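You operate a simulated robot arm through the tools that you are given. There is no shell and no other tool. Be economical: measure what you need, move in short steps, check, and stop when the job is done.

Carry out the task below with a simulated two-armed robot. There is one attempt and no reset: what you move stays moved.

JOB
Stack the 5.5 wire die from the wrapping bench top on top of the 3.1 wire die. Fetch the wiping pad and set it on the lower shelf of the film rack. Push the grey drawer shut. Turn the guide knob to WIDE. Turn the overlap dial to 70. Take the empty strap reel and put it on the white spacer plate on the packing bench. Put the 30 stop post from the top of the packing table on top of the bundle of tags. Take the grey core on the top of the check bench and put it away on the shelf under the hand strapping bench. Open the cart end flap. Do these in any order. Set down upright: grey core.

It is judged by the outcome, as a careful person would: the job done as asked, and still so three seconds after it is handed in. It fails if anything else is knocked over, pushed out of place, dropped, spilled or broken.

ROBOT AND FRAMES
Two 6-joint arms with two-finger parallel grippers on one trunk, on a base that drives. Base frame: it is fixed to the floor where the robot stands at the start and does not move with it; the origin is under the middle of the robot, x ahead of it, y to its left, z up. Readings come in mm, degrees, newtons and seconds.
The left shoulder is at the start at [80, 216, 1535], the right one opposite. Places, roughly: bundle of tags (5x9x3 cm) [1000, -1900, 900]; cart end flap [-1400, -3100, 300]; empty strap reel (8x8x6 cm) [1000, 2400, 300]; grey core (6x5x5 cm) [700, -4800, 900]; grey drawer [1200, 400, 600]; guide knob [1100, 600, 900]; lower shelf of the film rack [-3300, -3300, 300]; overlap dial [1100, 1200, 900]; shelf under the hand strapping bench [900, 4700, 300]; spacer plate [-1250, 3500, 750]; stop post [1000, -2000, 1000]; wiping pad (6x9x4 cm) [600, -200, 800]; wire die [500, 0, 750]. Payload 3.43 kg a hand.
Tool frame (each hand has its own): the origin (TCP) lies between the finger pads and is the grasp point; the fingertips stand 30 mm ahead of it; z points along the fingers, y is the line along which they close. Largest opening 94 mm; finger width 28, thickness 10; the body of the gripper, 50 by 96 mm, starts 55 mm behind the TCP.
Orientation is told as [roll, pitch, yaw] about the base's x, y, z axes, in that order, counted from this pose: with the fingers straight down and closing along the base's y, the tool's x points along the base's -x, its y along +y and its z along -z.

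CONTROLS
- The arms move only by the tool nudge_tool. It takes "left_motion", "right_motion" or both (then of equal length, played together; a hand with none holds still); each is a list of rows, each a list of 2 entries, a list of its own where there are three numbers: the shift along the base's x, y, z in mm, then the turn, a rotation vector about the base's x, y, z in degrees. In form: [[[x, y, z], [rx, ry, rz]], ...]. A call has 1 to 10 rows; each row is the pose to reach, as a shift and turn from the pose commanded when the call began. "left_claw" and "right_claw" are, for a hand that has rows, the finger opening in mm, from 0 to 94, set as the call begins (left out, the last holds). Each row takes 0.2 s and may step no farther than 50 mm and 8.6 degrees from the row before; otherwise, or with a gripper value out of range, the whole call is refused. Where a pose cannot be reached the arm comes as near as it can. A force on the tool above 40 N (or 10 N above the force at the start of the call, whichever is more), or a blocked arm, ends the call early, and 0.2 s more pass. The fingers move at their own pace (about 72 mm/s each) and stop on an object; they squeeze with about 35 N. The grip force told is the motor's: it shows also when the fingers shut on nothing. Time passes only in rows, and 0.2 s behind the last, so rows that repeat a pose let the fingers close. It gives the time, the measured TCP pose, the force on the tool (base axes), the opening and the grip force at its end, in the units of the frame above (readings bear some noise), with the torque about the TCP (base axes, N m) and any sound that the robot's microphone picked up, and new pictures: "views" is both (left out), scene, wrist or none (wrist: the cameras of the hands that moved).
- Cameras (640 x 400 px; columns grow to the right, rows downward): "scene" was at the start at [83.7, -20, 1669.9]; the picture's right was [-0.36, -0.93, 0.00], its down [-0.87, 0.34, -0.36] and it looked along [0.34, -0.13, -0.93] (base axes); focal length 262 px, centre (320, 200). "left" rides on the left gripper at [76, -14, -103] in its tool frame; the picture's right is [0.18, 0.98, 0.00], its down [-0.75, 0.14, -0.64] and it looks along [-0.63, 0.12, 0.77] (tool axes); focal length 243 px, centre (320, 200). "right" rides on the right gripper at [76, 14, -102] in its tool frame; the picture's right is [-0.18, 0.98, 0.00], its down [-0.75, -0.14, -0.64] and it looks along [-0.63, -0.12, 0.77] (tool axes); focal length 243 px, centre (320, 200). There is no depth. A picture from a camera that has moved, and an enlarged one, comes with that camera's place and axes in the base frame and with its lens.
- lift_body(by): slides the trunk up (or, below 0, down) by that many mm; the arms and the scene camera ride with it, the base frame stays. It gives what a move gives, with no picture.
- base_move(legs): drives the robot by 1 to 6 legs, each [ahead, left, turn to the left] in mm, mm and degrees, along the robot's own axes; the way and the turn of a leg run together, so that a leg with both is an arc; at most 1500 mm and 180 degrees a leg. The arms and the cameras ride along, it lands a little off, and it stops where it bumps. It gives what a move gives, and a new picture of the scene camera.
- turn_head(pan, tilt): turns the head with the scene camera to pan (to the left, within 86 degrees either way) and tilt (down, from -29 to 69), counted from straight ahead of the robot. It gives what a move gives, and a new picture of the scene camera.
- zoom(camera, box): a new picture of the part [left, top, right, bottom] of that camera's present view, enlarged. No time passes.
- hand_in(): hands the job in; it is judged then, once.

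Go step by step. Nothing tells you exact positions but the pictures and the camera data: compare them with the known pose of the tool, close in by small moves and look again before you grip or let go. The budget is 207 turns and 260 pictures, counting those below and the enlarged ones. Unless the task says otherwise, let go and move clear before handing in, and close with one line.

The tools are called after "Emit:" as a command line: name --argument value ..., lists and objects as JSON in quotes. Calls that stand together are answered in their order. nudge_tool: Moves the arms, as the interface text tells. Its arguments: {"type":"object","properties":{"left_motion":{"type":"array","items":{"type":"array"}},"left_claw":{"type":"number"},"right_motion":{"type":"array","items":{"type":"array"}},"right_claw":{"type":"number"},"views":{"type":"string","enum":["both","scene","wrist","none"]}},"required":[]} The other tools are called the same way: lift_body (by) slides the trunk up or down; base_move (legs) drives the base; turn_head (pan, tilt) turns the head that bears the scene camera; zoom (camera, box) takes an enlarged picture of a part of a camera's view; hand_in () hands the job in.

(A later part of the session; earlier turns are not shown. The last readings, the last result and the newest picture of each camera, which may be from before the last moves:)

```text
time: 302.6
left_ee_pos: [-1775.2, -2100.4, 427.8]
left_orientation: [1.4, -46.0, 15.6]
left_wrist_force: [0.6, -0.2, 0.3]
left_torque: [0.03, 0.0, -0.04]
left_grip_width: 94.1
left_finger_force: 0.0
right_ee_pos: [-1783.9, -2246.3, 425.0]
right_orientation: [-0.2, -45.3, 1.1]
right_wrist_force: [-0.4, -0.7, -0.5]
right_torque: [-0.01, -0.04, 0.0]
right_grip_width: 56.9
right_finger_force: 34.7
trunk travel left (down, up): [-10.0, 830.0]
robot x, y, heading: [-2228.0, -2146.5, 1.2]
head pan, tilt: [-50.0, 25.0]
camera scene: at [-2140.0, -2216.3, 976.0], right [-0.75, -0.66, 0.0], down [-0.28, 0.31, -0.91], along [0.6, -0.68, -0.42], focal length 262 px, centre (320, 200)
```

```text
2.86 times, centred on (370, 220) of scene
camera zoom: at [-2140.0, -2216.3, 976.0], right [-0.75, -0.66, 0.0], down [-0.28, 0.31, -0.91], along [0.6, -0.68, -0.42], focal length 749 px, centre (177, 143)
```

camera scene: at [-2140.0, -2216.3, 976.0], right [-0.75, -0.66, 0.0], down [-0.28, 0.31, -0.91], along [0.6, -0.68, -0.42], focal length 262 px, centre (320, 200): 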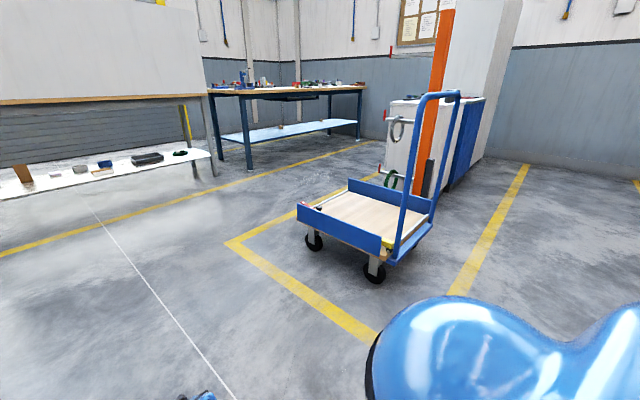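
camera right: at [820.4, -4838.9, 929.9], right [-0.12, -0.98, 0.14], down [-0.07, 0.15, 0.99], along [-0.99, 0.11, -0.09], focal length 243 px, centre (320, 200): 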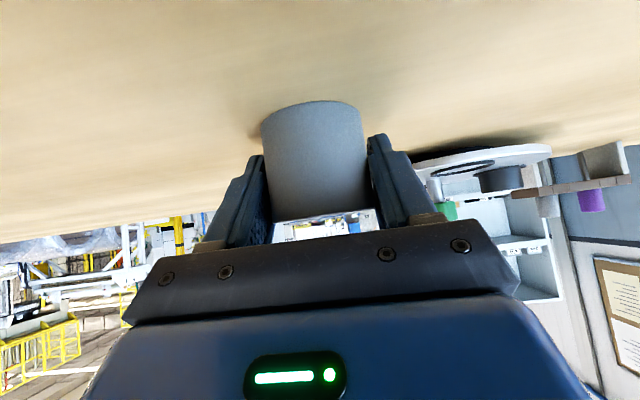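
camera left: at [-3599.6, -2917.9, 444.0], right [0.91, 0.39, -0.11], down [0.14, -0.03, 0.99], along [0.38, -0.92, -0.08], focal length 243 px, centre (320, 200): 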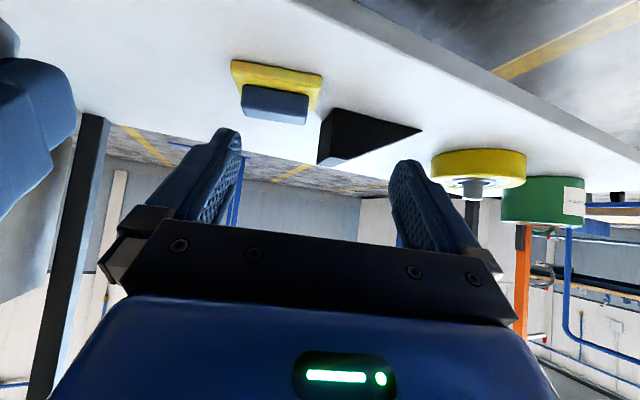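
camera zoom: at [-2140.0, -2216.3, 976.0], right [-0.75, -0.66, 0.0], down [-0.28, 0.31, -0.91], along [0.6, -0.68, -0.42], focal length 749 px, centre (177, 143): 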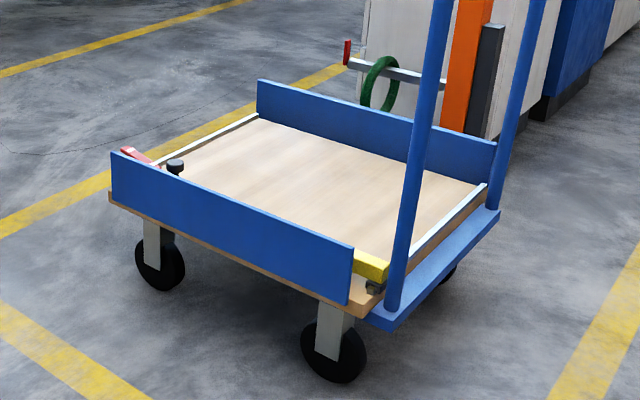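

The near blue board, about x -1717…-1236 at y≈-3080, is the flap, with a red lever at one end and a yellow piece at the other. I'll drive in front of it and look from higher up.

Emit:
base_move --legs '[[780, 0, 0], [0, 0, -91]]'

Emit:
lift_body --by 400

Emit:
turn_head --pan 0 --tilt 45

Emit:
zoom --camera "scene" --box '[180, 60, 460, 235]'

```text
time: 310.7
left_ee_pos: [-1396.8, -2587.3, 427.1]
left_orientation: [1.3, -45.8, -74.7]
left_wrist_force: [0.6, 0.5, -0.4]
left_torque: [0.02, -0.02, -0.01]
left_grip_width: 93.9
left_finger_force: 0.1
right_ee_pos: [-1544.0, -2577.8, 425.2]
right_orientation: [0.0, -45.3, -89.2]
right_wrist_force: [0.0, -0.1, -0.6]
right_torque: [0.01, -0.01, 0.0]
right_grip_width: 56.7
right_finger_force: 35.3
trunk travel left (down, up): [-10.0, 830.0]
robot x, y, heading: [-1449.9, -2133.4, -89.1]
head pan, tilt: [-50.0, 25.0]
camera scene: at [-1510.9, -2219.6, 976.1], right [-0.66, 0.75, 0.0], down [0.31, 0.27, -0.91], along [-0.69, -0.6, -0.42], focal length 262 px, centre (320, 200)
```

scene: 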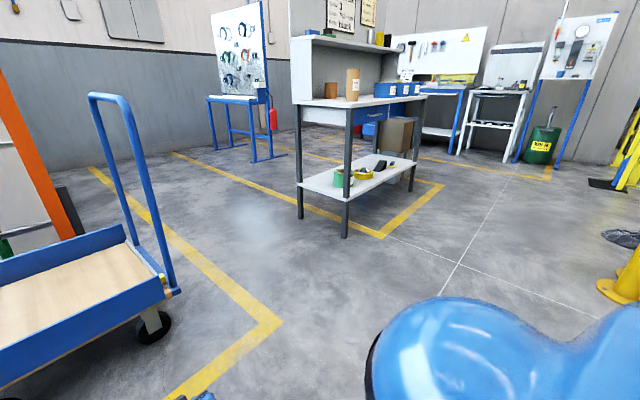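

```text
time: 314.5
left_ee_pos: [-1399.1, -2588.6, 824.0]
left_orientation: [2.0, -45.8, -75.0]
left_wrist_force: [0.8, 0.1, 0.4]
left_torque: [-0.02, 0.05, -0.01]
left_grip_width: 94.0
left_finger_force: 0.0
right_ee_pos: [-1546.0, -2577.8, 820.6]
right_orientation: [0.4, -45.1, -89.6]
right_wrist_force: [-1.0, 0.1, -0.6]
right_torque: [0.0, -0.02, 0.05]
right_grip_width: 56.1
right_finger_force: 35.0
trunk travel left (down, up): [-410.0, 430.0]
robot x, y, heading: [-1449.0, -2128.9, -89.2]
head pan, tilt: [-50.0, 25.0]
```

```text
time: 315.7
left_ee_pos: [-1398.9, -2588.2, 824.3]
left_orientation: [2.0, -45.8, -75.0]
left_wrist_force: [0.0, 0.3, 1.1]
left_torque: [-0.01, 0.01, 0.0]
left_grip_width: 94.0
left_finger_force: 0.1
right_ee_pos: [-1546.4, -2578.3, 821.9]
right_orientation: [0.5, -45.1, -89.5]
right_wrist_force: [0.8, -0.5, -0.1]
right_torque: [0.01, 0.0, 0.02]
right_grip_width: 56.5
right_finger_force: 34.8
trunk travel left (down, up): [-410.0, 430.0]
robot x, y, heading: [-1447.9, -2130.4, -88.8]
head pan, tilt: [0.0, 45.0]
camera scene: at [-1444.9, -2243.8, 1343.8], right [-1.0, -0.02, 0.0], down [-0.01, 0.71, -0.71], along [0.01, -0.71, -0.71], focal length 262 px, centre (320, 200)
```

scene: 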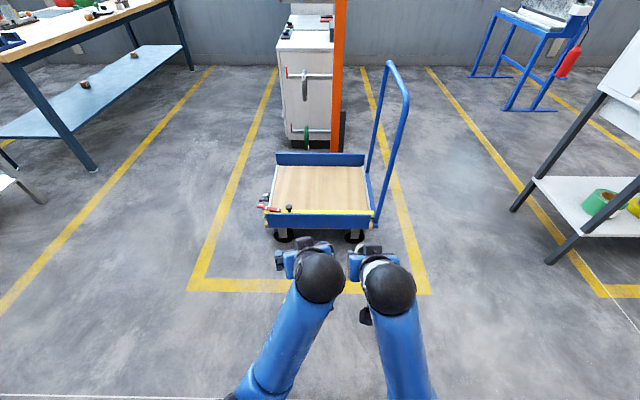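

```text
2.29 times, centred on (320, 148) of scene
camera zoom: at [-1444.9, -2243.8, 1343.8], right [-1.0, -0.02, 0.0], down [-0.01, 0.71, -0.71], along [0.01, -0.71, -0.71], focal length 599 px, centre (320, 320)
```

zoom: 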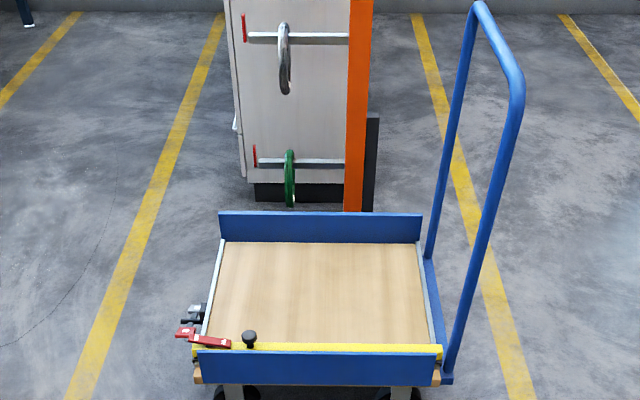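

Emit:
zoom --camera "scene" --box '[250, 180, 350, 242]'

```text
6.40 times, centred on (300, 211) of scene
camera zoom: at [-1444.9, -2243.8, 1343.8], right [-1.0, -0.02, 0.0], down [-0.01, 0.71, -0.71], along [0.01, -0.71, -0.71], focal length 1678 px, centre (448, 130)
```

zoom: 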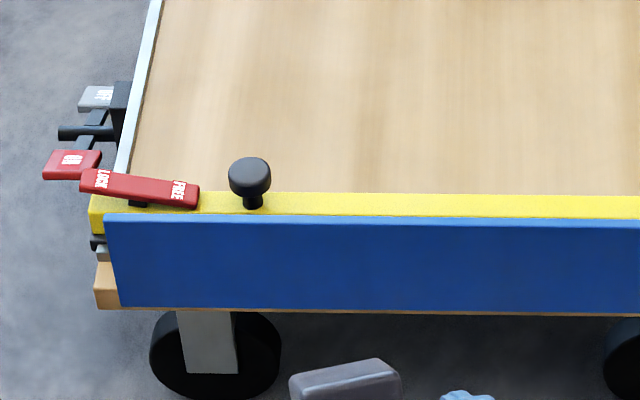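

The flap has a yellow bar along its top, a black knob, and a red LOCK/FREE lever at the left end near (-1172, -3203, 310). I'll go nearer for a close view with the left wrist camera.

Emit:
base_move --legs '[[430, 190, -1]]'

Emit:
lift_body --by -300

Emit:
nudge_tool --left_motion '[[[0, -35, -5], [0, 0, -4]], [[0, -70, -10], [0, 0, -8]], [[0, -105, -15], [0, 0, -12]], [[0, -140, -20], [0, 0, -14]]]' --left_claw 60 --views "both"

```text
time: 318.5
left_ee_pos: [-1214.5, -3021.3, 825.4]
left_orientation: [2.0, -45.7, -75.9]
left_wrist_force: [-0.5, -0.5, 0.4]
left_torque: [-0.02, 0.0, 0.03]
left_grip_width: 94.1
left_finger_force: 0.0
right_ee_pos: [-1361.2, -3010.8, 821.2]
right_orientation: [0.4, -45.0, -90.4]
right_wrist_force: [-0.2, -0.1, -1.0]
right_torque: [-0.01, 0.01, 0.0]
right_grip_width: 56.1
right_finger_force: 35.2
trunk travel left (down, up): [-410.0, 430.0]
robot x, y, heading: [-1255.0, -2565.8, -89.6]
head pan, tilt: [0.0, 45.0]
camera scene: at [-1255.6, -2677.2, 1343.7], right [-1.0, 0.0, 0.0], down [0.0, 0.71, -0.71], along [0.0, -0.71, -0.71], focal length 262 px, centre (320, 200)
```

scene: 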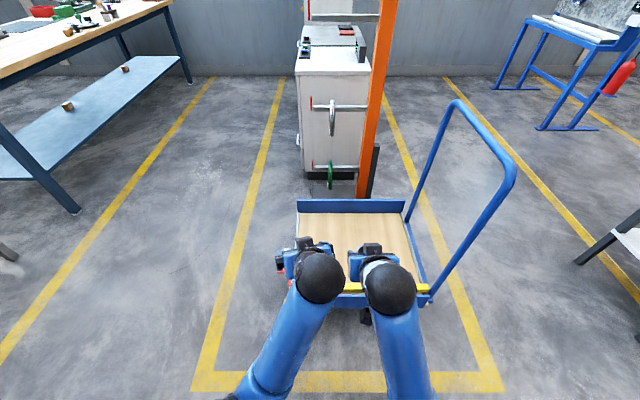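

```text
time: 321.5
left_ee_pos: [-1214.7, -3021.4, 524.4]
left_orientation: [2.0, -45.6, -75.9]
left_wrist_force: [-0.1, 0.2, -0.3]
left_torque: [0.01, 0.03, 0.01]
left_grip_width: 93.8
left_finger_force: 0.1
right_ee_pos: [-1362.7, -3010.8, 521.5]
right_orientation: [0.4, -45.1, -90.4]
right_wrist_force: [0.4, 0.0, -0.5]
right_torque: [0.01, 0.01, 0.04]
right_grip_width: 56.1
right_finger_force: 34.7
trunk travel left (down, up): [-110.0, 730.0]
robot x, y, heading: [-1254.9, -2566.6, -89.8]
head pan, tilt: [0.0, 45.0]
```

```text
time: 322.5
left_ee_pos: [-1213.7, -3163.1, 505.5]
left_orientation: [1.9, -45.8, -89.9]
left_wrist_force: [0.3, -0.1, 0.7]
left_torque: [0.03, -0.02, 0.02]
left_grip_width: 60.1
left_finger_force: 0.0
right_ee_pos: [-1362.0, -3008.6, 521.9]
right_orientation: [0.4, -45.1, -90.4]
right_wrist_force: [0.1, 0.1, -0.6]
right_torque: [-0.02, 0.03, -0.02]
right_grip_width: 55.9
right_finger_force: 35.1
trunk travel left (down, up): [-110.0, 730.0]
robot x, y, heading: [-1258.4, -2563.4, -89.6]
head pan, tilt: [0.0, 45.0]
camera scene: at [-1255.7, -2677.1, 1043.7], right [-1.0, 0.0, 0.0], down [0.0, 0.71, -0.71], along [0.0, -0.71, -0.71], focal length 262 px, centre (320, 200)
camera left: at [-1232.2, -3036.6, 521.6], right [0.98, 0.15, -0.11], down [0.12, -0.06, 0.99], along [0.15, -0.99, -0.08], focal length 243 px, centre (320, 200)
```

scene: 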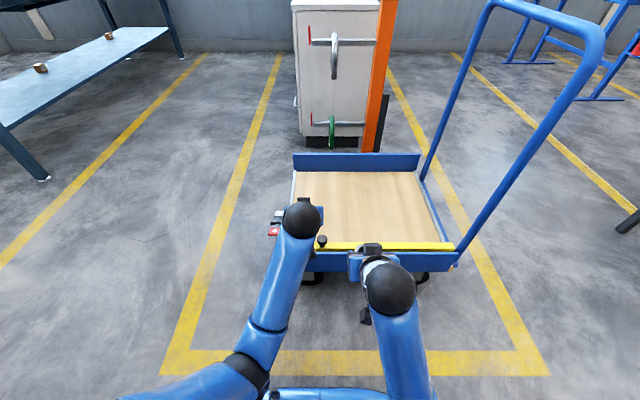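
left: 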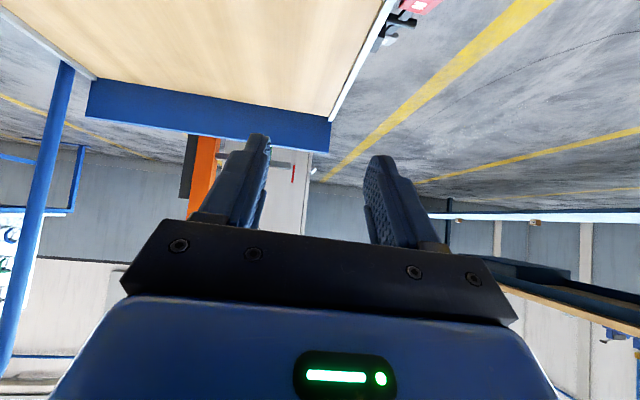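

I'll steepen the left hand so its camera looks down on the lever.

Emit:
lift_body --by 150

Emit:
nudge_tool --left_motion '[[[0, 10, -15], [8, 0, 0]], [[0, 20, -35], [16, 0, 0]], [[5, 30, -60], [24, 0, 0]], [[10, 40, -90], [30, 0, 0]], [[15, 50, -120], [35, 0, 0]], [[20, 50, -140], [35, 0, 0]]]' --views "wrist"

```text
time: 324.3
left_ee_pos: [-1213.5, -3163.0, 654.3]
left_orientation: [2.0, -45.6, -89.8]
left_wrist_force: [0.7, 0.1, 0.3]
left_torque: [-0.03, -0.01, -0.01]
left_grip_width: 60.1
left_finger_force: 0.1
right_ee_pos: [-1361.8, -3009.1, 671.6]
right_orientation: [0.5, -45.0, -90.4]
right_wrist_force: [-0.1, -0.2, -0.2]
right_torque: [-0.04, -0.02, -0.01]
right_grip_width: 54.1
right_finger_force: 35.1
trunk travel left (down, up): [-260.0, 580.0]
robot x, y, heading: [-1256.3, -2565.7, -89.8]
head pan, tilt: [0.0, 45.0]
```

```text
time: 325.7
left_ee_pos: [-1194.5, -3110.4, 513.6]
left_orientation: [2.0, -10.7, -89.8]
left_wrist_force: [-0.7, -0.1, 0.8]
left_torque: [0.01, 0.0, -0.02]
left_grip_width: 59.6
left_finger_force: 0.0
right_ee_pos: [-1361.7, -3008.3, 671.8]
right_orientation: [0.3, -45.1, -90.3]
right_wrist_force: [-1.8, -0.1, -1.3]
right_torque: [0.03, 0.01, -0.04]
right_grip_width: 53.9
right_finger_force: 35.0
trunk travel left (down, up): [-260.0, 580.0]
robot x, y, heading: [-1258.1, -2570.0, -90.0]
head pan, tilt: [0.0, 45.0]
camera left: at [-1213.1, -3017.1, 600.5], right [0.98, 0.19, 0.0], down [0.12, -0.62, 0.77], along [0.15, -0.76, -0.63], focal length 243 px, centre (320, 200)
```

left: 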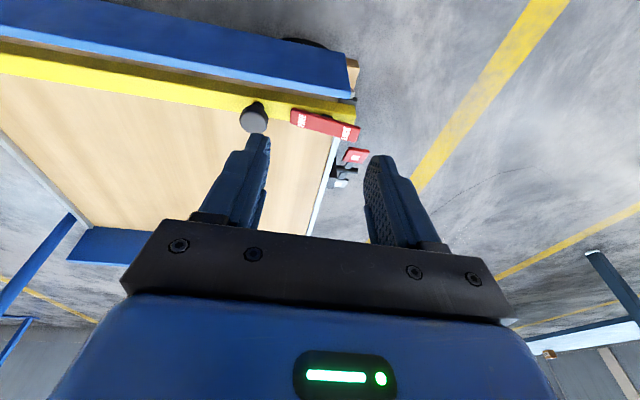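

Emit:
zoom --camera "right" --box '[0, 0, 640, 400]'

Emit:
zoom --camera "left" --box '[220, 60, 400, 200]'

```text
1.00 times, centred on (320, 200) of right (not enlarged: the box is as wide or as high as the picture)
camera zoom: at [-1346.9, -2883.6, 687.9], right [0.98, -0.13, 0.13], down [-0.15, -0.08, 0.99], along [-0.12, -0.99, -0.1], focal length 243 px, centre (320, 200)
```

zoom: 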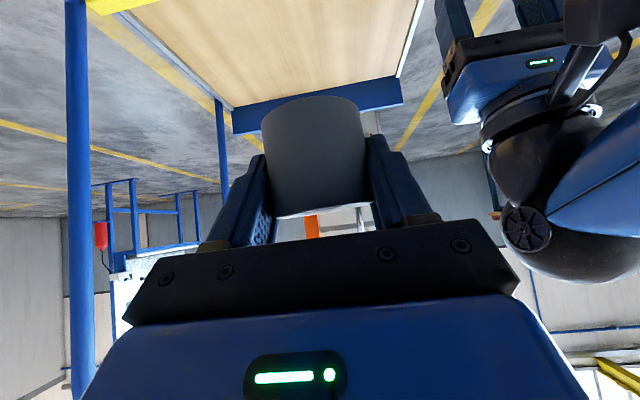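

```text
2.86 times, centred on (310, 130) of left
camera zoom: at [-1213.1, -3017.1, 600.5], right [0.98, 0.19, 0.0], down [0.12, -0.62, 0.77], along [0.15, -0.76, -0.63], focal length 693 px, centre (349, 400)
```

zoom: 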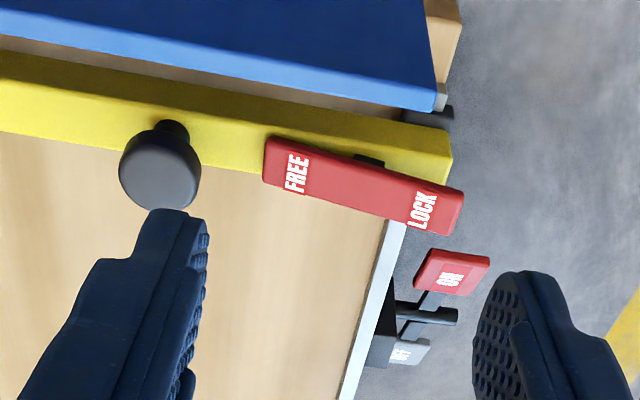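

The red lever on the flap top is marked FREE on its inner end and LOCK on its outer end, like a rocker. I'll bring closed fingertips over the FREE end and look before pressing.

Emit:
nudge_tool --left_motion '[[[-5, -20, -25], [0, 0, 0]], [[-8, -40, -50], [0, 0, 0]], [[-12, -60, -75], [0, 0, 0]], [[-14, -80, -100], [0, 0, 0]], [[-14, -92, -120], [0, 0, 0]]]' --left_claw 0 --views "wrist"

```text
time: 326.9
left_ee_pos: [-1208.3, -3205.0, 393.5]
left_orientation: [2.1, -10.8, -89.8]
left_wrist_force: [0.7, -0.1, 0.5]
left_torque: [-0.02, -0.01, -0.01]
left_grip_width: 0.1
left_finger_force: 33.5
right_ee_pos: [-1362.2, -3009.6, 671.6]
right_orientation: [0.3, -45.0, -90.5]
right_wrist_force: [-0.2, 1.0, -0.8]
right_torque: [0.0, 0.02, 0.0]
right_grip_width: 53.8
right_finger_force: 35.2
trunk travel left (down, up): [-260.0, 580.0]
robot x, y, heading: [-1257.4, -2563.4, -90.0]
head pan, tilt: [0.0, 45.0]
camera left: at [-1226.4, -3111.0, 480.0], right [0.98, 0.19, 0.0], down [0.12, -0.62, 0.78], along [0.15, -0.76, -0.63], focal length 243 px, centre (320, 200)
```

left: 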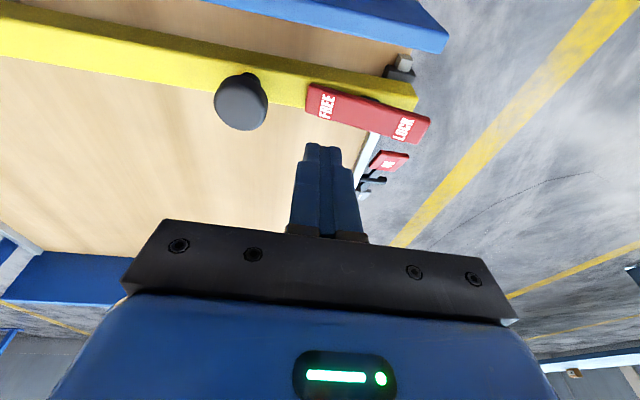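

Emit:
zoom --camera "left" --box '[190, 0, 460, 170]'

```text
2.35 times, centred on (325, 85) of left
camera zoom: at [-1226.4, -3111.0, 480.0], right [0.98, 0.19, 0.0], down [0.12, -0.62, 0.78], along [0.15, -0.76, -0.63], focal length 571 px, centre (308, 471)
```

zoom: 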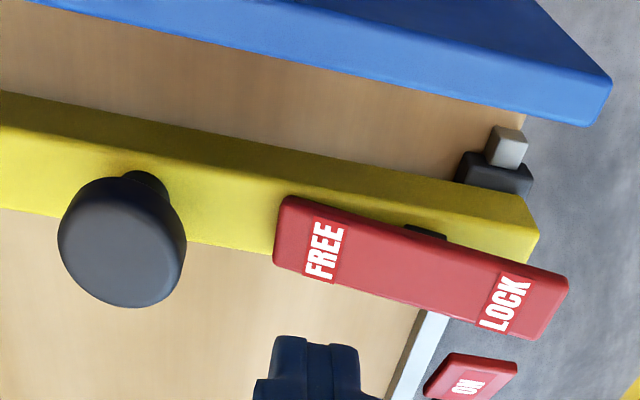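

Emit:
zoom --camera "scene" --box '[270, 180, 480, 300]'

```text
3.05 times, centred on (375, 240) of scene
camera zoom: at [-1255.7, -2677.2, 1193.7], right [-1.0, 0.0, 0.0], down [0.0, 0.71, -0.71], along [0.0, -0.71, -0.71], focal length 799 px, centre (152, 78)
```

zoom: 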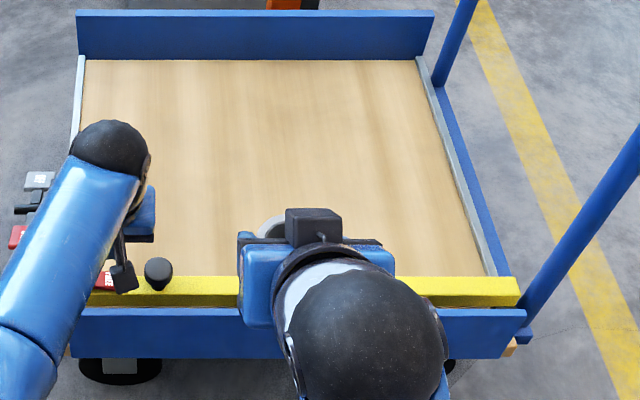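

The yellow bar is a beam on the deck behind the blue board, and the blue board looks like the flap, hinged at deck level. I'll test it gently by pushing its inner top edge outwards.

Emit:
nudge_tool --left_motion '[[[0, 15, -10], [0, 0, 0]], [[0, 24, -25], [0, 0, 0]], [[0, 24, -40], [0, 0, 0]], [[0, 24, -47], [0, 0, 0]]]' --views "none"

Emit:
nudge_tool --left_motion '[[[0, 8, 0], [0, 0, 0]], [[0, 16, 0], [0, 0, 0]], [[0, 24, 0], [0, 0, 0]], [[0, 32, 0], [0, 0, 0]]]' --views "wrist"

```text
time: 327.9
left_ee_pos: [-1206.9, -3180.0, 345.8]
left_orientation: [2.0, -10.8, -89.9]
left_wrist_force: [0.2, -0.9, -0.6]
left_torque: [0.02, -0.01, 0.02]
left_grip_width: 0.2
left_finger_force: 33.1
right_ee_pos: [-1361.9, -3010.7, 671.7]
right_orientation: [0.4, -45.0, -90.5]
right_wrist_force: [-0.4, 0.4, -0.3]
right_torque: [0.01, 0.02, 0.04]
right_grip_width: 53.7
right_finger_force: 34.6
trunk travel left (down, up): [-260.0, 580.0]
robot x, y, heading: [-1256.4, -2563.7, -90.1]
head pan, tilt: [0.0, 45.0]
```

```text
time: 328.9
left_ee_pos: [-1207.1, -3147.4, 348.3]
left_orientation: [2.0, -10.7, -89.9]
left_wrist_force: [0.2, 0.2, 0.5]
left_torque: [0.0, -0.01, -0.02]
left_grip_width: 0.0
left_finger_force: 33.3
right_ee_pos: [-1362.0, -3010.0, 672.3]
right_orientation: [0.5, -45.1, -90.4]
right_wrist_force: [-0.8, -0.2, -0.3]
right_torque: [0.03, -0.03, -0.02]
right_grip_width: 53.8
right_finger_force: 34.9
trunk travel left (down, up): [-260.0, 580.0]
robot x, y, heading: [-1254.4, -2566.1, -89.6]
head pan, tilt: [0.0, 45.0]
camera left: at [-1226.7, -3053.6, 434.6], right [0.98, 0.19, 0.0], down [0.12, -0.62, 0.78], along [0.15, -0.76, -0.63], focal length 243 px, centre (320, 200)
```

left: 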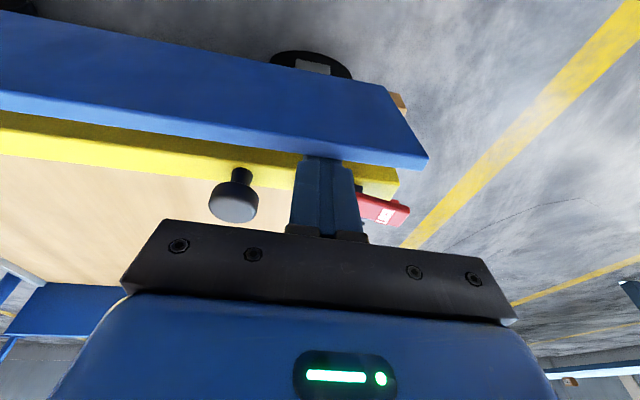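

Emit:
nudge_tool --left_motion '[[[0, 8, -8], [0, 0, 0]], [[0, 16, -8], [0, 0, 0]], [[0, 24, -8], [0, 0, 0]], [[0, 32, -8], [0, 0, 0]], [[0, 40, -8], [0, 0, 0]]]' --views "wrist"

```text
time: 330.1
left_ee_pos: [-1208.8, -3108.7, 339.7]
left_orientation: [2.0, -10.7, -89.9]
left_wrist_force: [0.4, 0.2, 0.0]
left_torque: [0.01, 0.0, 0.03]
left_grip_width: 0.0
left_finger_force: 33.2
right_ee_pos: [-1362.2, -3009.8, 670.6]
right_orientation: [0.4, -45.1, -90.4]
right_wrist_force: [-0.5, -0.3, -0.1]
right_torque: [0.02, 0.01, 0.0]
right_grip_width: 53.8
right_finger_force: 34.7
trunk travel left (down, up): [-260.0, 580.0]
robot x, y, heading: [-1254.8, -2563.9, -90.0]
head pan, tilt: [0.0, 45.0]
camera left: at [-1226.8, -3014.8, 425.8], right [0.98, 0.19, 0.0], down [0.12, -0.62, 0.78], along [0.15, -0.76, -0.63], focal length 243 px, centre (320, 200)
```

left: 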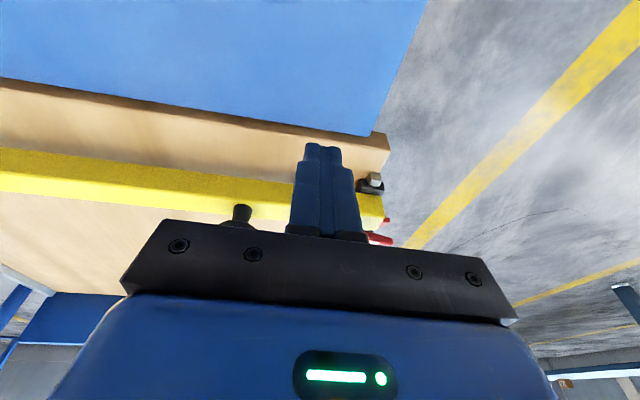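

The blue board swung outwards under the push. I'll check how far it has gone.

Emit:
nudge_tool --left_motion '[[[0, 0, 40], [0, 0, 0]], [[0, 30, 80], [0, 0, 0]], [[0, 60, 110], [0, 0, 0]], [[0, 90, 130], [0, 0, 0]]]' --views "scene"

Emit:
zoom --camera "scene" --box '[250, 160, 490, 320]'

```text
time: 331.1
left_ee_pos: [-1204.3, -3018.9, 468.7]
left_orientation: [2.1, -10.8, -89.9]
left_wrist_force: [-0.3, 0.5, 0.0]
left_torque: [-0.03, -0.01, 0.0]
left_grip_width: 0.1
left_finger_force: 33.3
right_ee_pos: [-1361.9, -3009.2, 672.1]
right_orientation: [0.3, -45.1, -90.4]
right_wrist_force: [0.8, -0.2, -0.2]
right_torque: [-0.01, 0.0, 0.01]
right_grip_width: 53.9
right_finger_force: 35.7
trunk travel left (down, up): [-260.0, 580.0]
robot x, y, heading: [-1257.0, -2566.1, -90.1]
head pan, tilt: [0.0, 45.0]
camera scene: at [-1255.5, -2676.3, 1193.8], right [-1.0, 0.0, 0.0], down [0.0, 0.71, -0.71], along [0.0, -0.71, -0.71], focal length 262 px, centre (320, 200)
```

scene: 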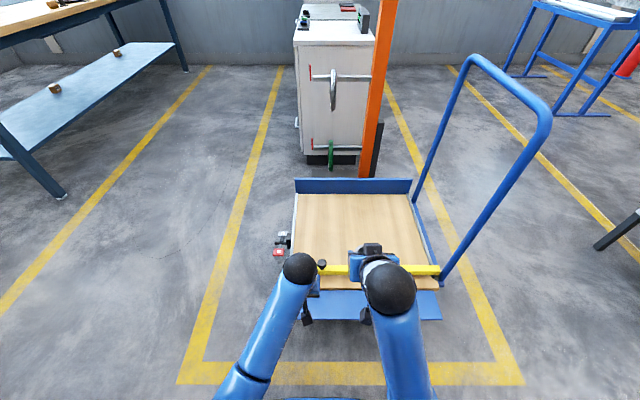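

```text
2.50 times, centred on (370, 240) of scene
camera zoom: at [-1255.5, -2676.3, 1193.8], right [-1.0, 0.0, 0.0], down [0.0, 0.71, -0.71], along [0.0, -0.71, -0.71], focal length 655 px, centre (195, 100)
```

zoom: 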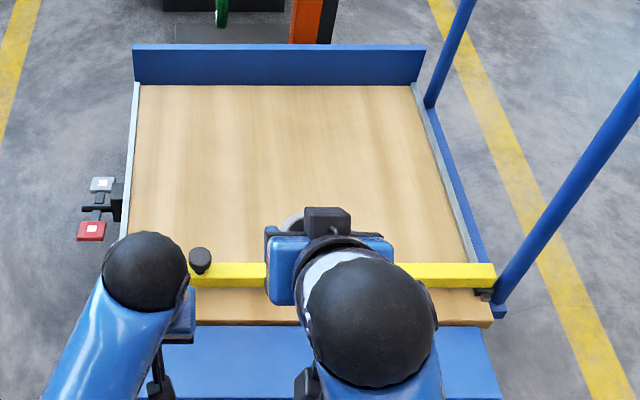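

Emit:
zoom --camera "left" --box '[0, 0, 640, 400]'

```text
1.00 times, centred on (320, 200) of left (not enlarged: the box is as wide or as high as the picture)
camera zoom: at [-1224.0, -2925.3, 555.8], right [0.98, 0.19, 0.0], down [0.12, -0.62, 0.78], along [0.15, -0.76, -0.63], focal length 243 px, centre (320, 200)
```

zoom: 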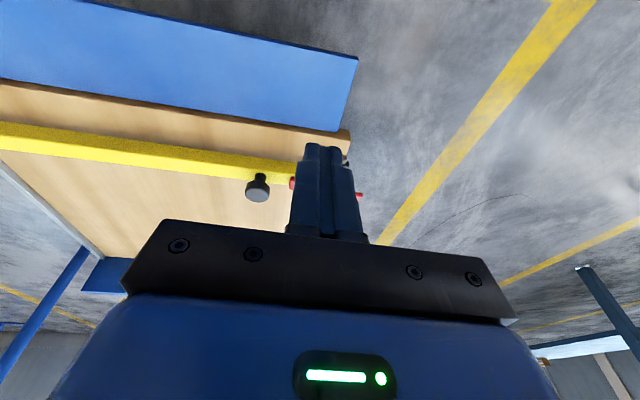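

The flap lies roughly horizontal now, at least 90° open. I'll press gently down near its outer edge to be sure it's at its stop.

Emit:
nudge_tool --left_motion '[[[0, -12, -45], [0, 0, 0]], [[0, -24, -90], [0, 0, 0]], [[0, -24, -130], [0, 0, 0]], [[0, -24, -160], [0, 0, 0]], [[0, -24, -180], [0, 0, 0]], [[0, -24, -195], [0, 0, 0]], [[0, -24, -210], [0, 0, 0]], [[0, -24, -225], [0, 0, 0]]]' --views "wrist"

```text
time: 332.7
left_ee_pos: [-1209.7, -3040.5, 269.1]
left_orientation: [2.2, -10.5, -89.9]
left_wrist_force: [2.2, 16.9, 28.6]
left_torque: [0.78, 0.07, -0.16]
left_grip_width: 0.0
left_finger_force: 32.9
right_ee_pos: [-1362.0, -3008.5, 671.7]
right_orientation: [0.4, -45.0, -90.4]
right_wrist_force: [0.3, -0.9, -0.7]
right_torque: [0.02, 0.0, -0.01]
right_grip_width: 53.7
right_finger_force: 35.1
trunk travel left (down, up): [-260.0, 580.0]
robot x, y, heading: [-1258.8, -2564.5, -89.9]
head pan, tilt: [0.0, 45.0]
stopped in row 7 (left hand): the force on the tool passed its limit at 126 N (the readings are from after the stop); the commanded pose is now the measured one
camera left: at [-1228.6, -2948.1, 355.8], right [0.98, 0.19, 0.0], down [0.12, -0.62, 0.77], along [0.15, -0.76, -0.63], focal length 243 px, centre (320, 200)
```

left: 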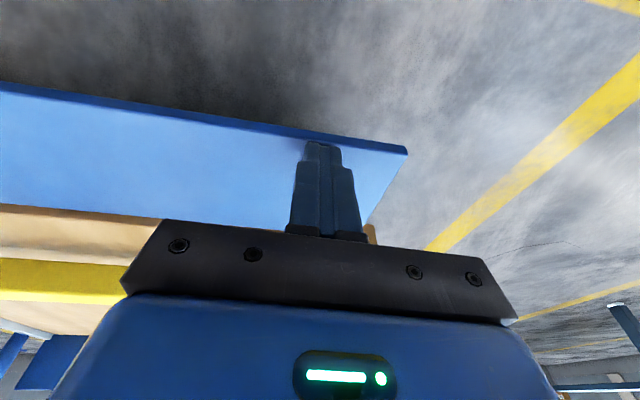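

The flap sits against a firm stop, level and fully open. I'll lift the hand clear and drive north towards the strap reel.

Emit:
nudge_tool --left_motion '[[[0, 0, 40], [0, 0, 0]], [[0, 10, 85], [0, 0, 0]], [[0, 25, 130], [0, 0, 0]], [[0, 40, 175], [0, 0, 0]]]' --left_claw 94 --views "none"

Emit:
zoom --camera "scene" --box '[250, 160, 490, 340]'

Emit:
base_move --legs '[[-600, 0, 0], [0, 1120, 0], [-700, 0, 0], [0, 0, 180], [1400, 0, 0]]'

Emit:
lift_body --by 250

Emit:
turn_head --pan -20 --tilt 20

```text
time: 333.7
left_ee_pos: [-1210.6, -3002.0, 442.9]
left_orientation: [2.0, -10.6, -89.9]
left_wrist_force: [-0.1, 0.1, 0.5]
left_torque: [-0.01, -0.02, 0.01]
left_grip_width: 94.1
left_finger_force: 0.0
right_ee_pos: [-1361.3, -3010.5, 671.9]
right_orientation: [0.4, -45.1, -90.3]
right_wrist_force: [0.4, -0.2, -0.6]
right_torque: [0.01, -0.03, 0.01]
right_grip_width: 53.7
right_finger_force: 35.2
trunk travel left (down, up): [-260.0, 580.0]
robot x, y, heading: [-1254.0, -2563.4, -90.2]
head pan, tilt: [0.0, 45.0]
```

```text
2.22 times, centred on (370, 250) of scene
camera zoom: at [-1255.5, -2676.5, 1193.8], right [-1.0, 0.0, 0.0], down [0.0, 0.71, -0.71], along [0.0, -0.71, -0.71], focal length 582 px, centre (209, 89)
```

zoom: 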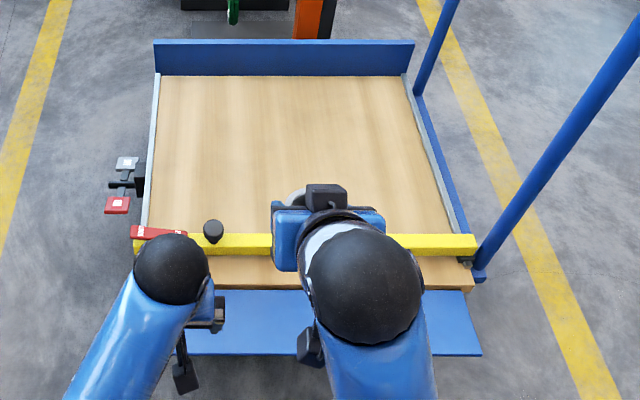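

```text
time: 359.9
left_ee_pos: [-189.8, 590.4, 441.3]
left_orientation: [2.1, -10.6, 90.8]
left_wrist_force: [0.5, 0.9, -1.2]
left_torque: [-0.01, 0.0, -0.01]
left_grip_width: 94.0
left_finger_force: 0.1
right_ee_pos: [-38.4, 598.5, 671.1]
right_orientation: [0.5, -44.9, 90.5]
right_wrist_force: [0.2, 0.0, -0.5]
right_torque: [0.03, 0.04, -0.01]
right_grip_width: 50.7
right_finger_force: 35.1
trunk travel left (down, up): [-260.0, 580.0]
robot x, y, heading: [-136.6, 151.1, 91.0]
head pan, tilt: [0.0, 45.0]
camera scene: at [-136.9, 264.5, 1193.7], right [1.0, 0.02, 0.0], down [0.01, -0.71, -0.71], along [-0.01, 0.71, -0.71], focal length 262 px, centre (320, 200)
```

scene: 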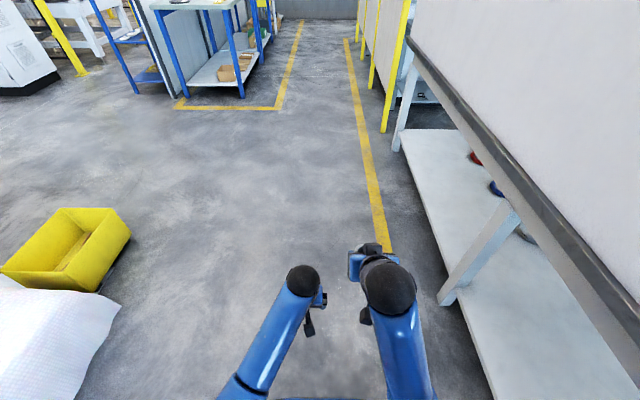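

```text
time: 362.5
left_ee_pos: [-188.7, 590.2, 692.6]
left_orientation: [2.0, -10.5, 90.8]
left_wrist_force: [-0.4, 0.4, -0.2]
left_torque: [-0.02, -0.01, 0.0]
left_grip_width: 93.8
left_finger_force: 0.0
right_ee_pos: [-38.7, 599.4, 921.3]
right_orientation: [0.4, -44.9, 90.5]
right_wrist_force: [0.5, 0.0, -0.6]
right_torque: [-0.03, 0.01, 0.0]
right_grip_width: 50.4
right_finger_force: 35.3
trunk travel left (down, up): [-510.0, 330.0]
robot x, y, heading: [-133.2, 152.5, 91.4]
head pan, tilt: [0.0, 45.0]
```

```text
time: 363.4
left_ee_pos: [-188.5, 589.2, 691.8]
left_orientation: [2.2, -10.7, 90.7]
left_wrist_force: [1.2, 0.0, 0.0]
left_torque: [-0.03, 0.0, -0.01]
left_grip_width: 94.0
left_finger_force: 0.0
right_ee_pos: [-38.6, 597.5, 921.0]
right_orientation: [0.5, -44.9, 90.5]
right_wrist_force: [-0.4, 0.7, -0.8]
right_torque: [-0.01, 0.0, -0.01]
right_grip_width: 50.7
right_finger_force: 35.5
trunk travel left (down, up): [-510.0, 330.0]
robot x, y, heading: [-137.6, 149.0, 90.9]
head pan, tilt: [-20.0, 20.0]
camera scene: at [-105.1, 271.1, 1482.3], right [0.95, -0.33, 0.0], down [-0.11, -0.32, -0.94], along [0.31, 0.89, -0.34], focal length 262 px, centre (320, 200)
```

scene: 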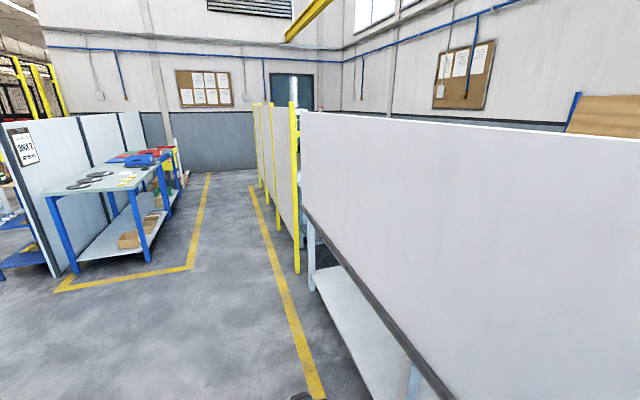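

The right grip width keeps creeping down (57→51 mm), so I'll check the core.

Emit:
zoom --camera "right" --box '[200, 60, 440, 240]'

```text
2.22 times, centred on (320, 150) of right
camera zoom: at [-50.6, 471.7, 937.8], right [-0.98, 0.12, 0.13], down [0.14, 0.08, 0.99], along [0.11, 0.99, -0.1], focal length 539 px, centre (320, 311)
```

zoom: 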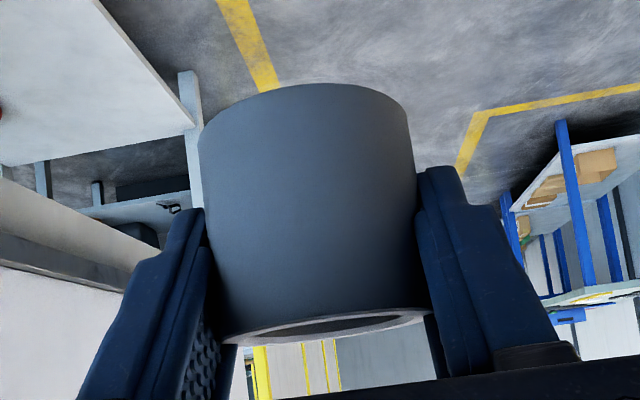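

The core has crept about 13 mm towards the fingertips, so I'll set it upright on the clear floor here and take a better grip. Lowering the trunk fully first.

Emit:
lift_body --by -400

Emit:
lift_body --by -105

Emit:
nudge_tool --left_motion '[[[-20, 0, 20], [0, 0, 0]], [[-40, 0, 40], [0, 0, 0]], [[-60, 0, 40], [0, 0, 0]], [[-60, 0, 40], [0, 0, 0]], [[-60, 0, 40], [0, 0, 0]], [[-60, 0, 40], [0, 0, 0]], [[-60, 0, 40], [0, 0, 0]], [[-60, 0, 40], [0, 0, 0]]]' --right_motion '[[[0, 10, -40], [0, 0, 0]], [[0, 20, -80], [0, 0, 0]], [[0, 30, -120], [0, 0, 0]], [[0, 40, -160], [0, 0, 0]], [[0, 50, -200], [0, 0, 0]], [[0, 60, -240], [0, 0, 0]], [[0, 70, -280], [0, 0, 0]], [[0, 75, -310], [0, 0, 0]]]' --views "wrist"

```text
time: 367.2
left_ee_pos: [-189.1, 588.2, 291.3]
left_orientation: [2.2, -10.6, 90.9]
left_wrist_force: [-0.5, -0.4, 0.1]
left_torque: [0.03, -0.02, 0.04]
left_grip_width: 93.7
left_finger_force: 0.0
right_ee_pos: [-37.7, 598.6, 522.3]
right_orientation: [0.4, -45.0, 90.5]
right_wrist_force: [-1.0, 0.2, -0.7]
right_torque: [0.02, -0.04, 0.01]
right_grip_width: 50.3
right_finger_force: 35.0
trunk travel left (down, up): [-110.0, 730.0]
robot x, y, heading: [-134.2, 156.8, 90.8]
head pan, tilt: [-20.0, 20.0]
```

```text
time: 368.6
left_ee_pos: [-189.0, 589.6, 195.3]
left_orientation: [1.9, -11.0, 90.9]
left_wrist_force: [0.1, 0.0, 0.3]
left_torque: [0.0, 0.02, 0.01]
left_grip_width: 94.3
left_finger_force: 0.0
right_ee_pos: [-39.6, 595.9, 426.8]
right_orientation: [0.1, -45.4, 90.5]
right_wrist_force: [0.6, -1.0, -0.9]
right_torque: [0.0, -0.02, -0.04]
right_grip_width: 50.3
right_finger_force: 35.3
trunk travel left (down, up): [-5.0, 835.0]
robot x, y, heading: [-137.8, 151.6, 90.9]
head pan, tilt: [-20.0, 20.0]
```

```text
time: 370.4
left_ee_pos: [-249.6, 587.6, 250.4]
left_orientation: [1.0, -11.9, 91.0]
left_wrist_force: [-0.4, -0.1, 0.7]
left_torque: [0.02, 0.02, 0.0]
left_grip_width: 93.9
left_finger_force: 0.1
right_ee_pos: [-49.2, 694.7, 236.0]
right_orientation: [6.0, -57.2, 86.1]
right_wrist_force: [0.3, 0.4, -0.3]
right_torque: [-0.03, 0.03, -0.02]
right_grip_width: 50.3
right_finger_force: 35.2
trunk travel left (down, up): [-5.0, 835.0]
robot x, y, heading: [-137.1, 155.6, 91.0]
head pan, tilt: [-20.0, 20.0]
stopped in row 8 (right hand): the arm was blocked; the commanded pose is now the measured one
camera right: at [-60.9, 566.6, 225.6], right [-0.97, 0.08, 0.21], down [0.2, -0.13, 0.97], along [0.1, 0.99, 0.11], focal length 243 px, centre (320, 200)
camera left: at [-233.2, 492.2, 335.1], right [-0.98, -0.2, -0.02], down [-0.14, 0.6, 0.79], along [-0.15, 0.77, -0.62], focal length 243 px, centre (320, 200)
```

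right: 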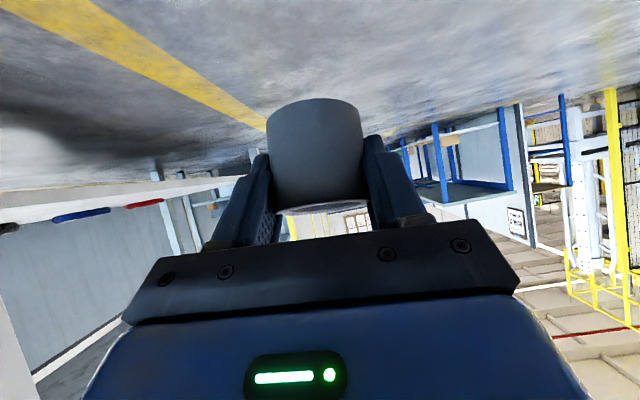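
left: 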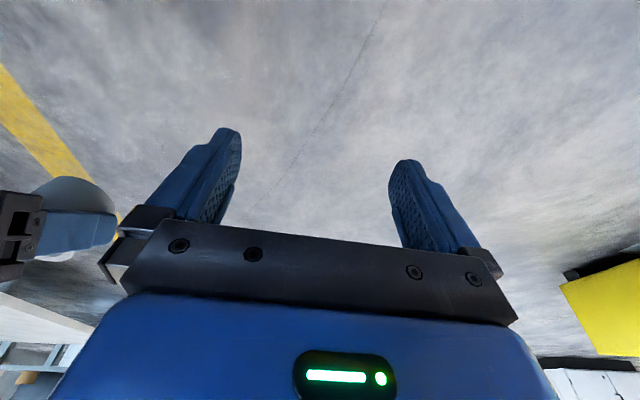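

The elbow stops it reaching the floor. The wrapping bench's rear lower shelf is right beside me at about z=300, so I'll use that: recover the hand pose, move away and turn to face it.

Emit:
nudge_tool --right_motion '[[[0, 0, 30], [0, 0, 0]], [[0, -10, 70], [-6, -2, 0]], [[0, -25, 110], [-11.8, -3.7, 0]], [[0, -45, 150], [-11.8, -3.7, 0]], [[5, -65, 185], [-11.8, -3.7, 0]], [[10, -95, 200], [-11.8, -3.7, 0]]]' --views "none"

Emit:
base_move --legs '[[0, 300, 0], [0, 0, -91]]'

Emit:
turn_head --pan 0 --tilt 30

```text
time: 371.8
left_ee_pos: [-248.1, 590.4, 235.7]
left_orientation: [2.0, -10.8, 90.7]
left_wrist_force: [-0.6, -0.4, -0.7]
left_torque: [0.03, -0.01, 0.02]
left_grip_width: 93.9
left_finger_force: 0.0
right_ee_pos: [-36.0, 599.8, 403.6]
right_orientation: [0.0, -42.9, 90.5]
right_wrist_force: [0.2, 0.5, -1.5]
right_torque: [-0.02, 0.0, 0.0]
right_grip_width: 50.1
right_finger_force: 35.1
trunk travel left (down, up): [-5.0, 835.0]
robot x, y, heading: [-135.9, 150.4, 91.2]
head pan, tilt: [-20.0, 20.0]
```

```text
time: 377.7
left_ee_pos: [6.3, 258.7, 236.4]
left_orientation: [1.9, -11.0, 1.1]
left_wrist_force: [-0.5, -0.1, 0.0]
left_torque: [0.0, 0.01, -0.01]
left_grip_width: 94.1
left_finger_force: 0.1
right_ee_pos: [15.5, 49.2, 403.5]
right_orientation: [0.0, -43.1, 0.9]
right_wrist_force: [-0.1, 0.5, -0.1]
right_torque: [0.02, 0.02, 0.0]
right_grip_width: 50.0
right_finger_force: 35.0
trunk travel left (down, up): [-5.0, 835.0]
robot x, y, heading: [-430.8, 146.0, 0.9]
head pan, tilt: [-20.0, 20.0]
camera scene: at [-317.7, 120.2, 985.5], right [-0.32, -0.95, 0.0], down [-0.32, 0.11, -0.94], along [0.89, -0.3, -0.34], focal length 262 px, centre (320, 200)
```

scene: 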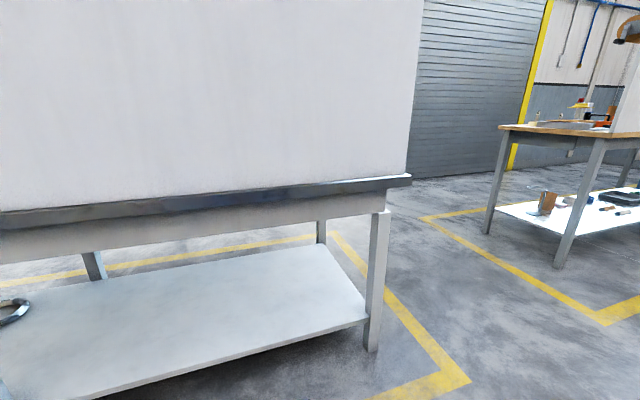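

```text
time: 378.5
left_ee_pos: [6.5, 260.6, 236.6]
left_orientation: [1.9, -11.0, 1.0]
left_wrist_force: [0.5, 0.0, 0.8]
left_torque: [0.01, -0.01, 0.02]
left_grip_width: 93.8
left_finger_force: 0.1
right_ee_pos: [16.5, 49.3, 403.8]
right_orientation: [0.0, -43.1, 0.8]
right_wrist_force: [-0.4, -0.3, -0.2]
right_torque: [0.0, -0.05, -0.02]
right_grip_width: 50.2
right_finger_force: 35.0
trunk travel left (down, up): [-5.0, 835.0]
robot x, y, heading: [-434.1, 148.3, 0.9]
head pan, tilt: [0.0, 30.0]
camera scene: at [-316.0, 152.0, 969.4], right [0.02, -1.0, 0.0], down [-0.49, -0.01, -0.87], along [0.87, 0.01, -0.49], focal length 262 px, centre (320, 200)
```

scene: 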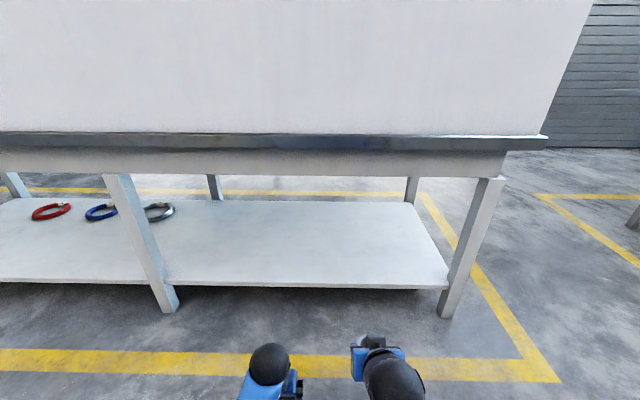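

The grip width has settled at 50 mm, which fits the core's 6×5 cm footprint: it turned in the grip and is now stable, so no re-grip is needed. I'll drive round to the far aisle and on to the reel.

Emit:
lift_body --by 380

Emit:
base_move --legs '[[0, -1250, -1], [1200, 0, 0], [1190, 0, 0], [0, 0, 180], [0, -1500, 0], [0, -1450, 0]]'

Emit:
turn_head --pan -25 --tilt 30

```text
time: 382.2
left_ee_pos: [5.9, 259.4, 606.7]
left_orientation: [2.1, -10.4, 1.0]
left_wrist_force: [-0.3, 1.2, -1.3]
left_torque: [0.02, -0.03, -0.04]
left_grip_width: 94.0
left_finger_force: 0.0
right_ee_pos: [17.1, 47.5, 772.0]
right_orientation: [0.4, -42.6, 0.6]
right_wrist_force: [0.5, 0.1, -0.7]
right_torque: [0.01, 0.0, -0.01]
right_grip_width: 50.0
right_finger_force: 35.4
trunk travel left (down, up): [-385.0, 455.0]
robot x, y, heading: [-430.7, 143.9, 1.1]
head pan, tilt: [0.0, 30.0]
```

```text
time: 419.7
left_ee_pos: [1755.5, 1649.8, 607.2]
left_orientation: [2.1, -10.5, 170.5]
left_wrist_force: [-0.2, 0.1, 0.2]
left_torque: [-0.01, -0.04, -0.02]
left_grip_width: 94.1
left_finger_force: 0.1
right_ee_pos: [1784.9, 1860.6, 771.4]
right_orientation: [0.3, -42.6, 170.1]
right_wrist_force: [-0.5, 0.6, -0.1]
right_torque: [0.01, -0.03, 0.0]
right_grip_width: 49.8
right_finger_force: 35.3
trunk travel left (down, up): [-385.0, 455.0]
robot x, y, heading: [2210.1, 1679.9, 170.6]
head pan, tilt: [0.0, 30.0]
stopped in leg 6: the robot was blocked; the commanded pose is now the measured one
camera scene: at [2089.1, 1701.5, 1341.2], right [0.16, 0.99, 0.0], down [0.49, -0.08, -0.87], along [-0.85, 0.14, -0.5], focal length 262 px, centre (320, 200)
```

scene: 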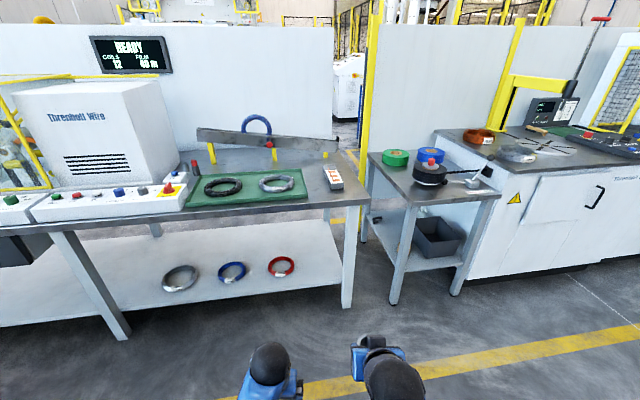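

```text
time: 420.6
left_ee_pos: [1757.0, 1650.0, 605.8]
left_orientation: [2.2, -10.4, 170.6]
left_wrist_force: [-0.5, 0.2, -0.3]
left_torque: [0.0, 0.0, 0.01]
left_grip_width: 94.1
left_finger_force: 0.1
right_ee_pos: [1784.8, 1859.8, 772.6]
right_orientation: [0.3, -42.6, 170.1]
right_wrist_force: [0.1, 0.5, -0.6]
right_torque: [-0.01, 0.0, -0.01]
right_grip_width: 49.6
right_finger_force: 35.3
trunk travel left (down, up): [-385.0, 455.0]
robot x, y, heading: [2210.5, 1681.4, 170.7]
head pan, tilt: [-25.0, 30.0]
camera scene: at [2105.2, 1737.3, 1341.4], right [0.56, 0.83, 0.0], down [0.41, -0.28, -0.87], along [-0.72, 0.49, -0.5], focal length 262 px, centre (320, 200)
```

scene: 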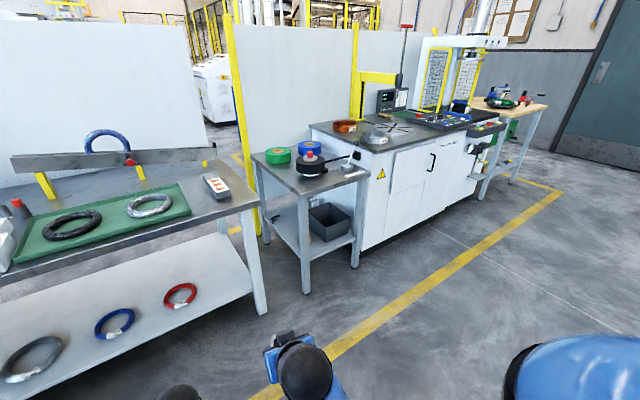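

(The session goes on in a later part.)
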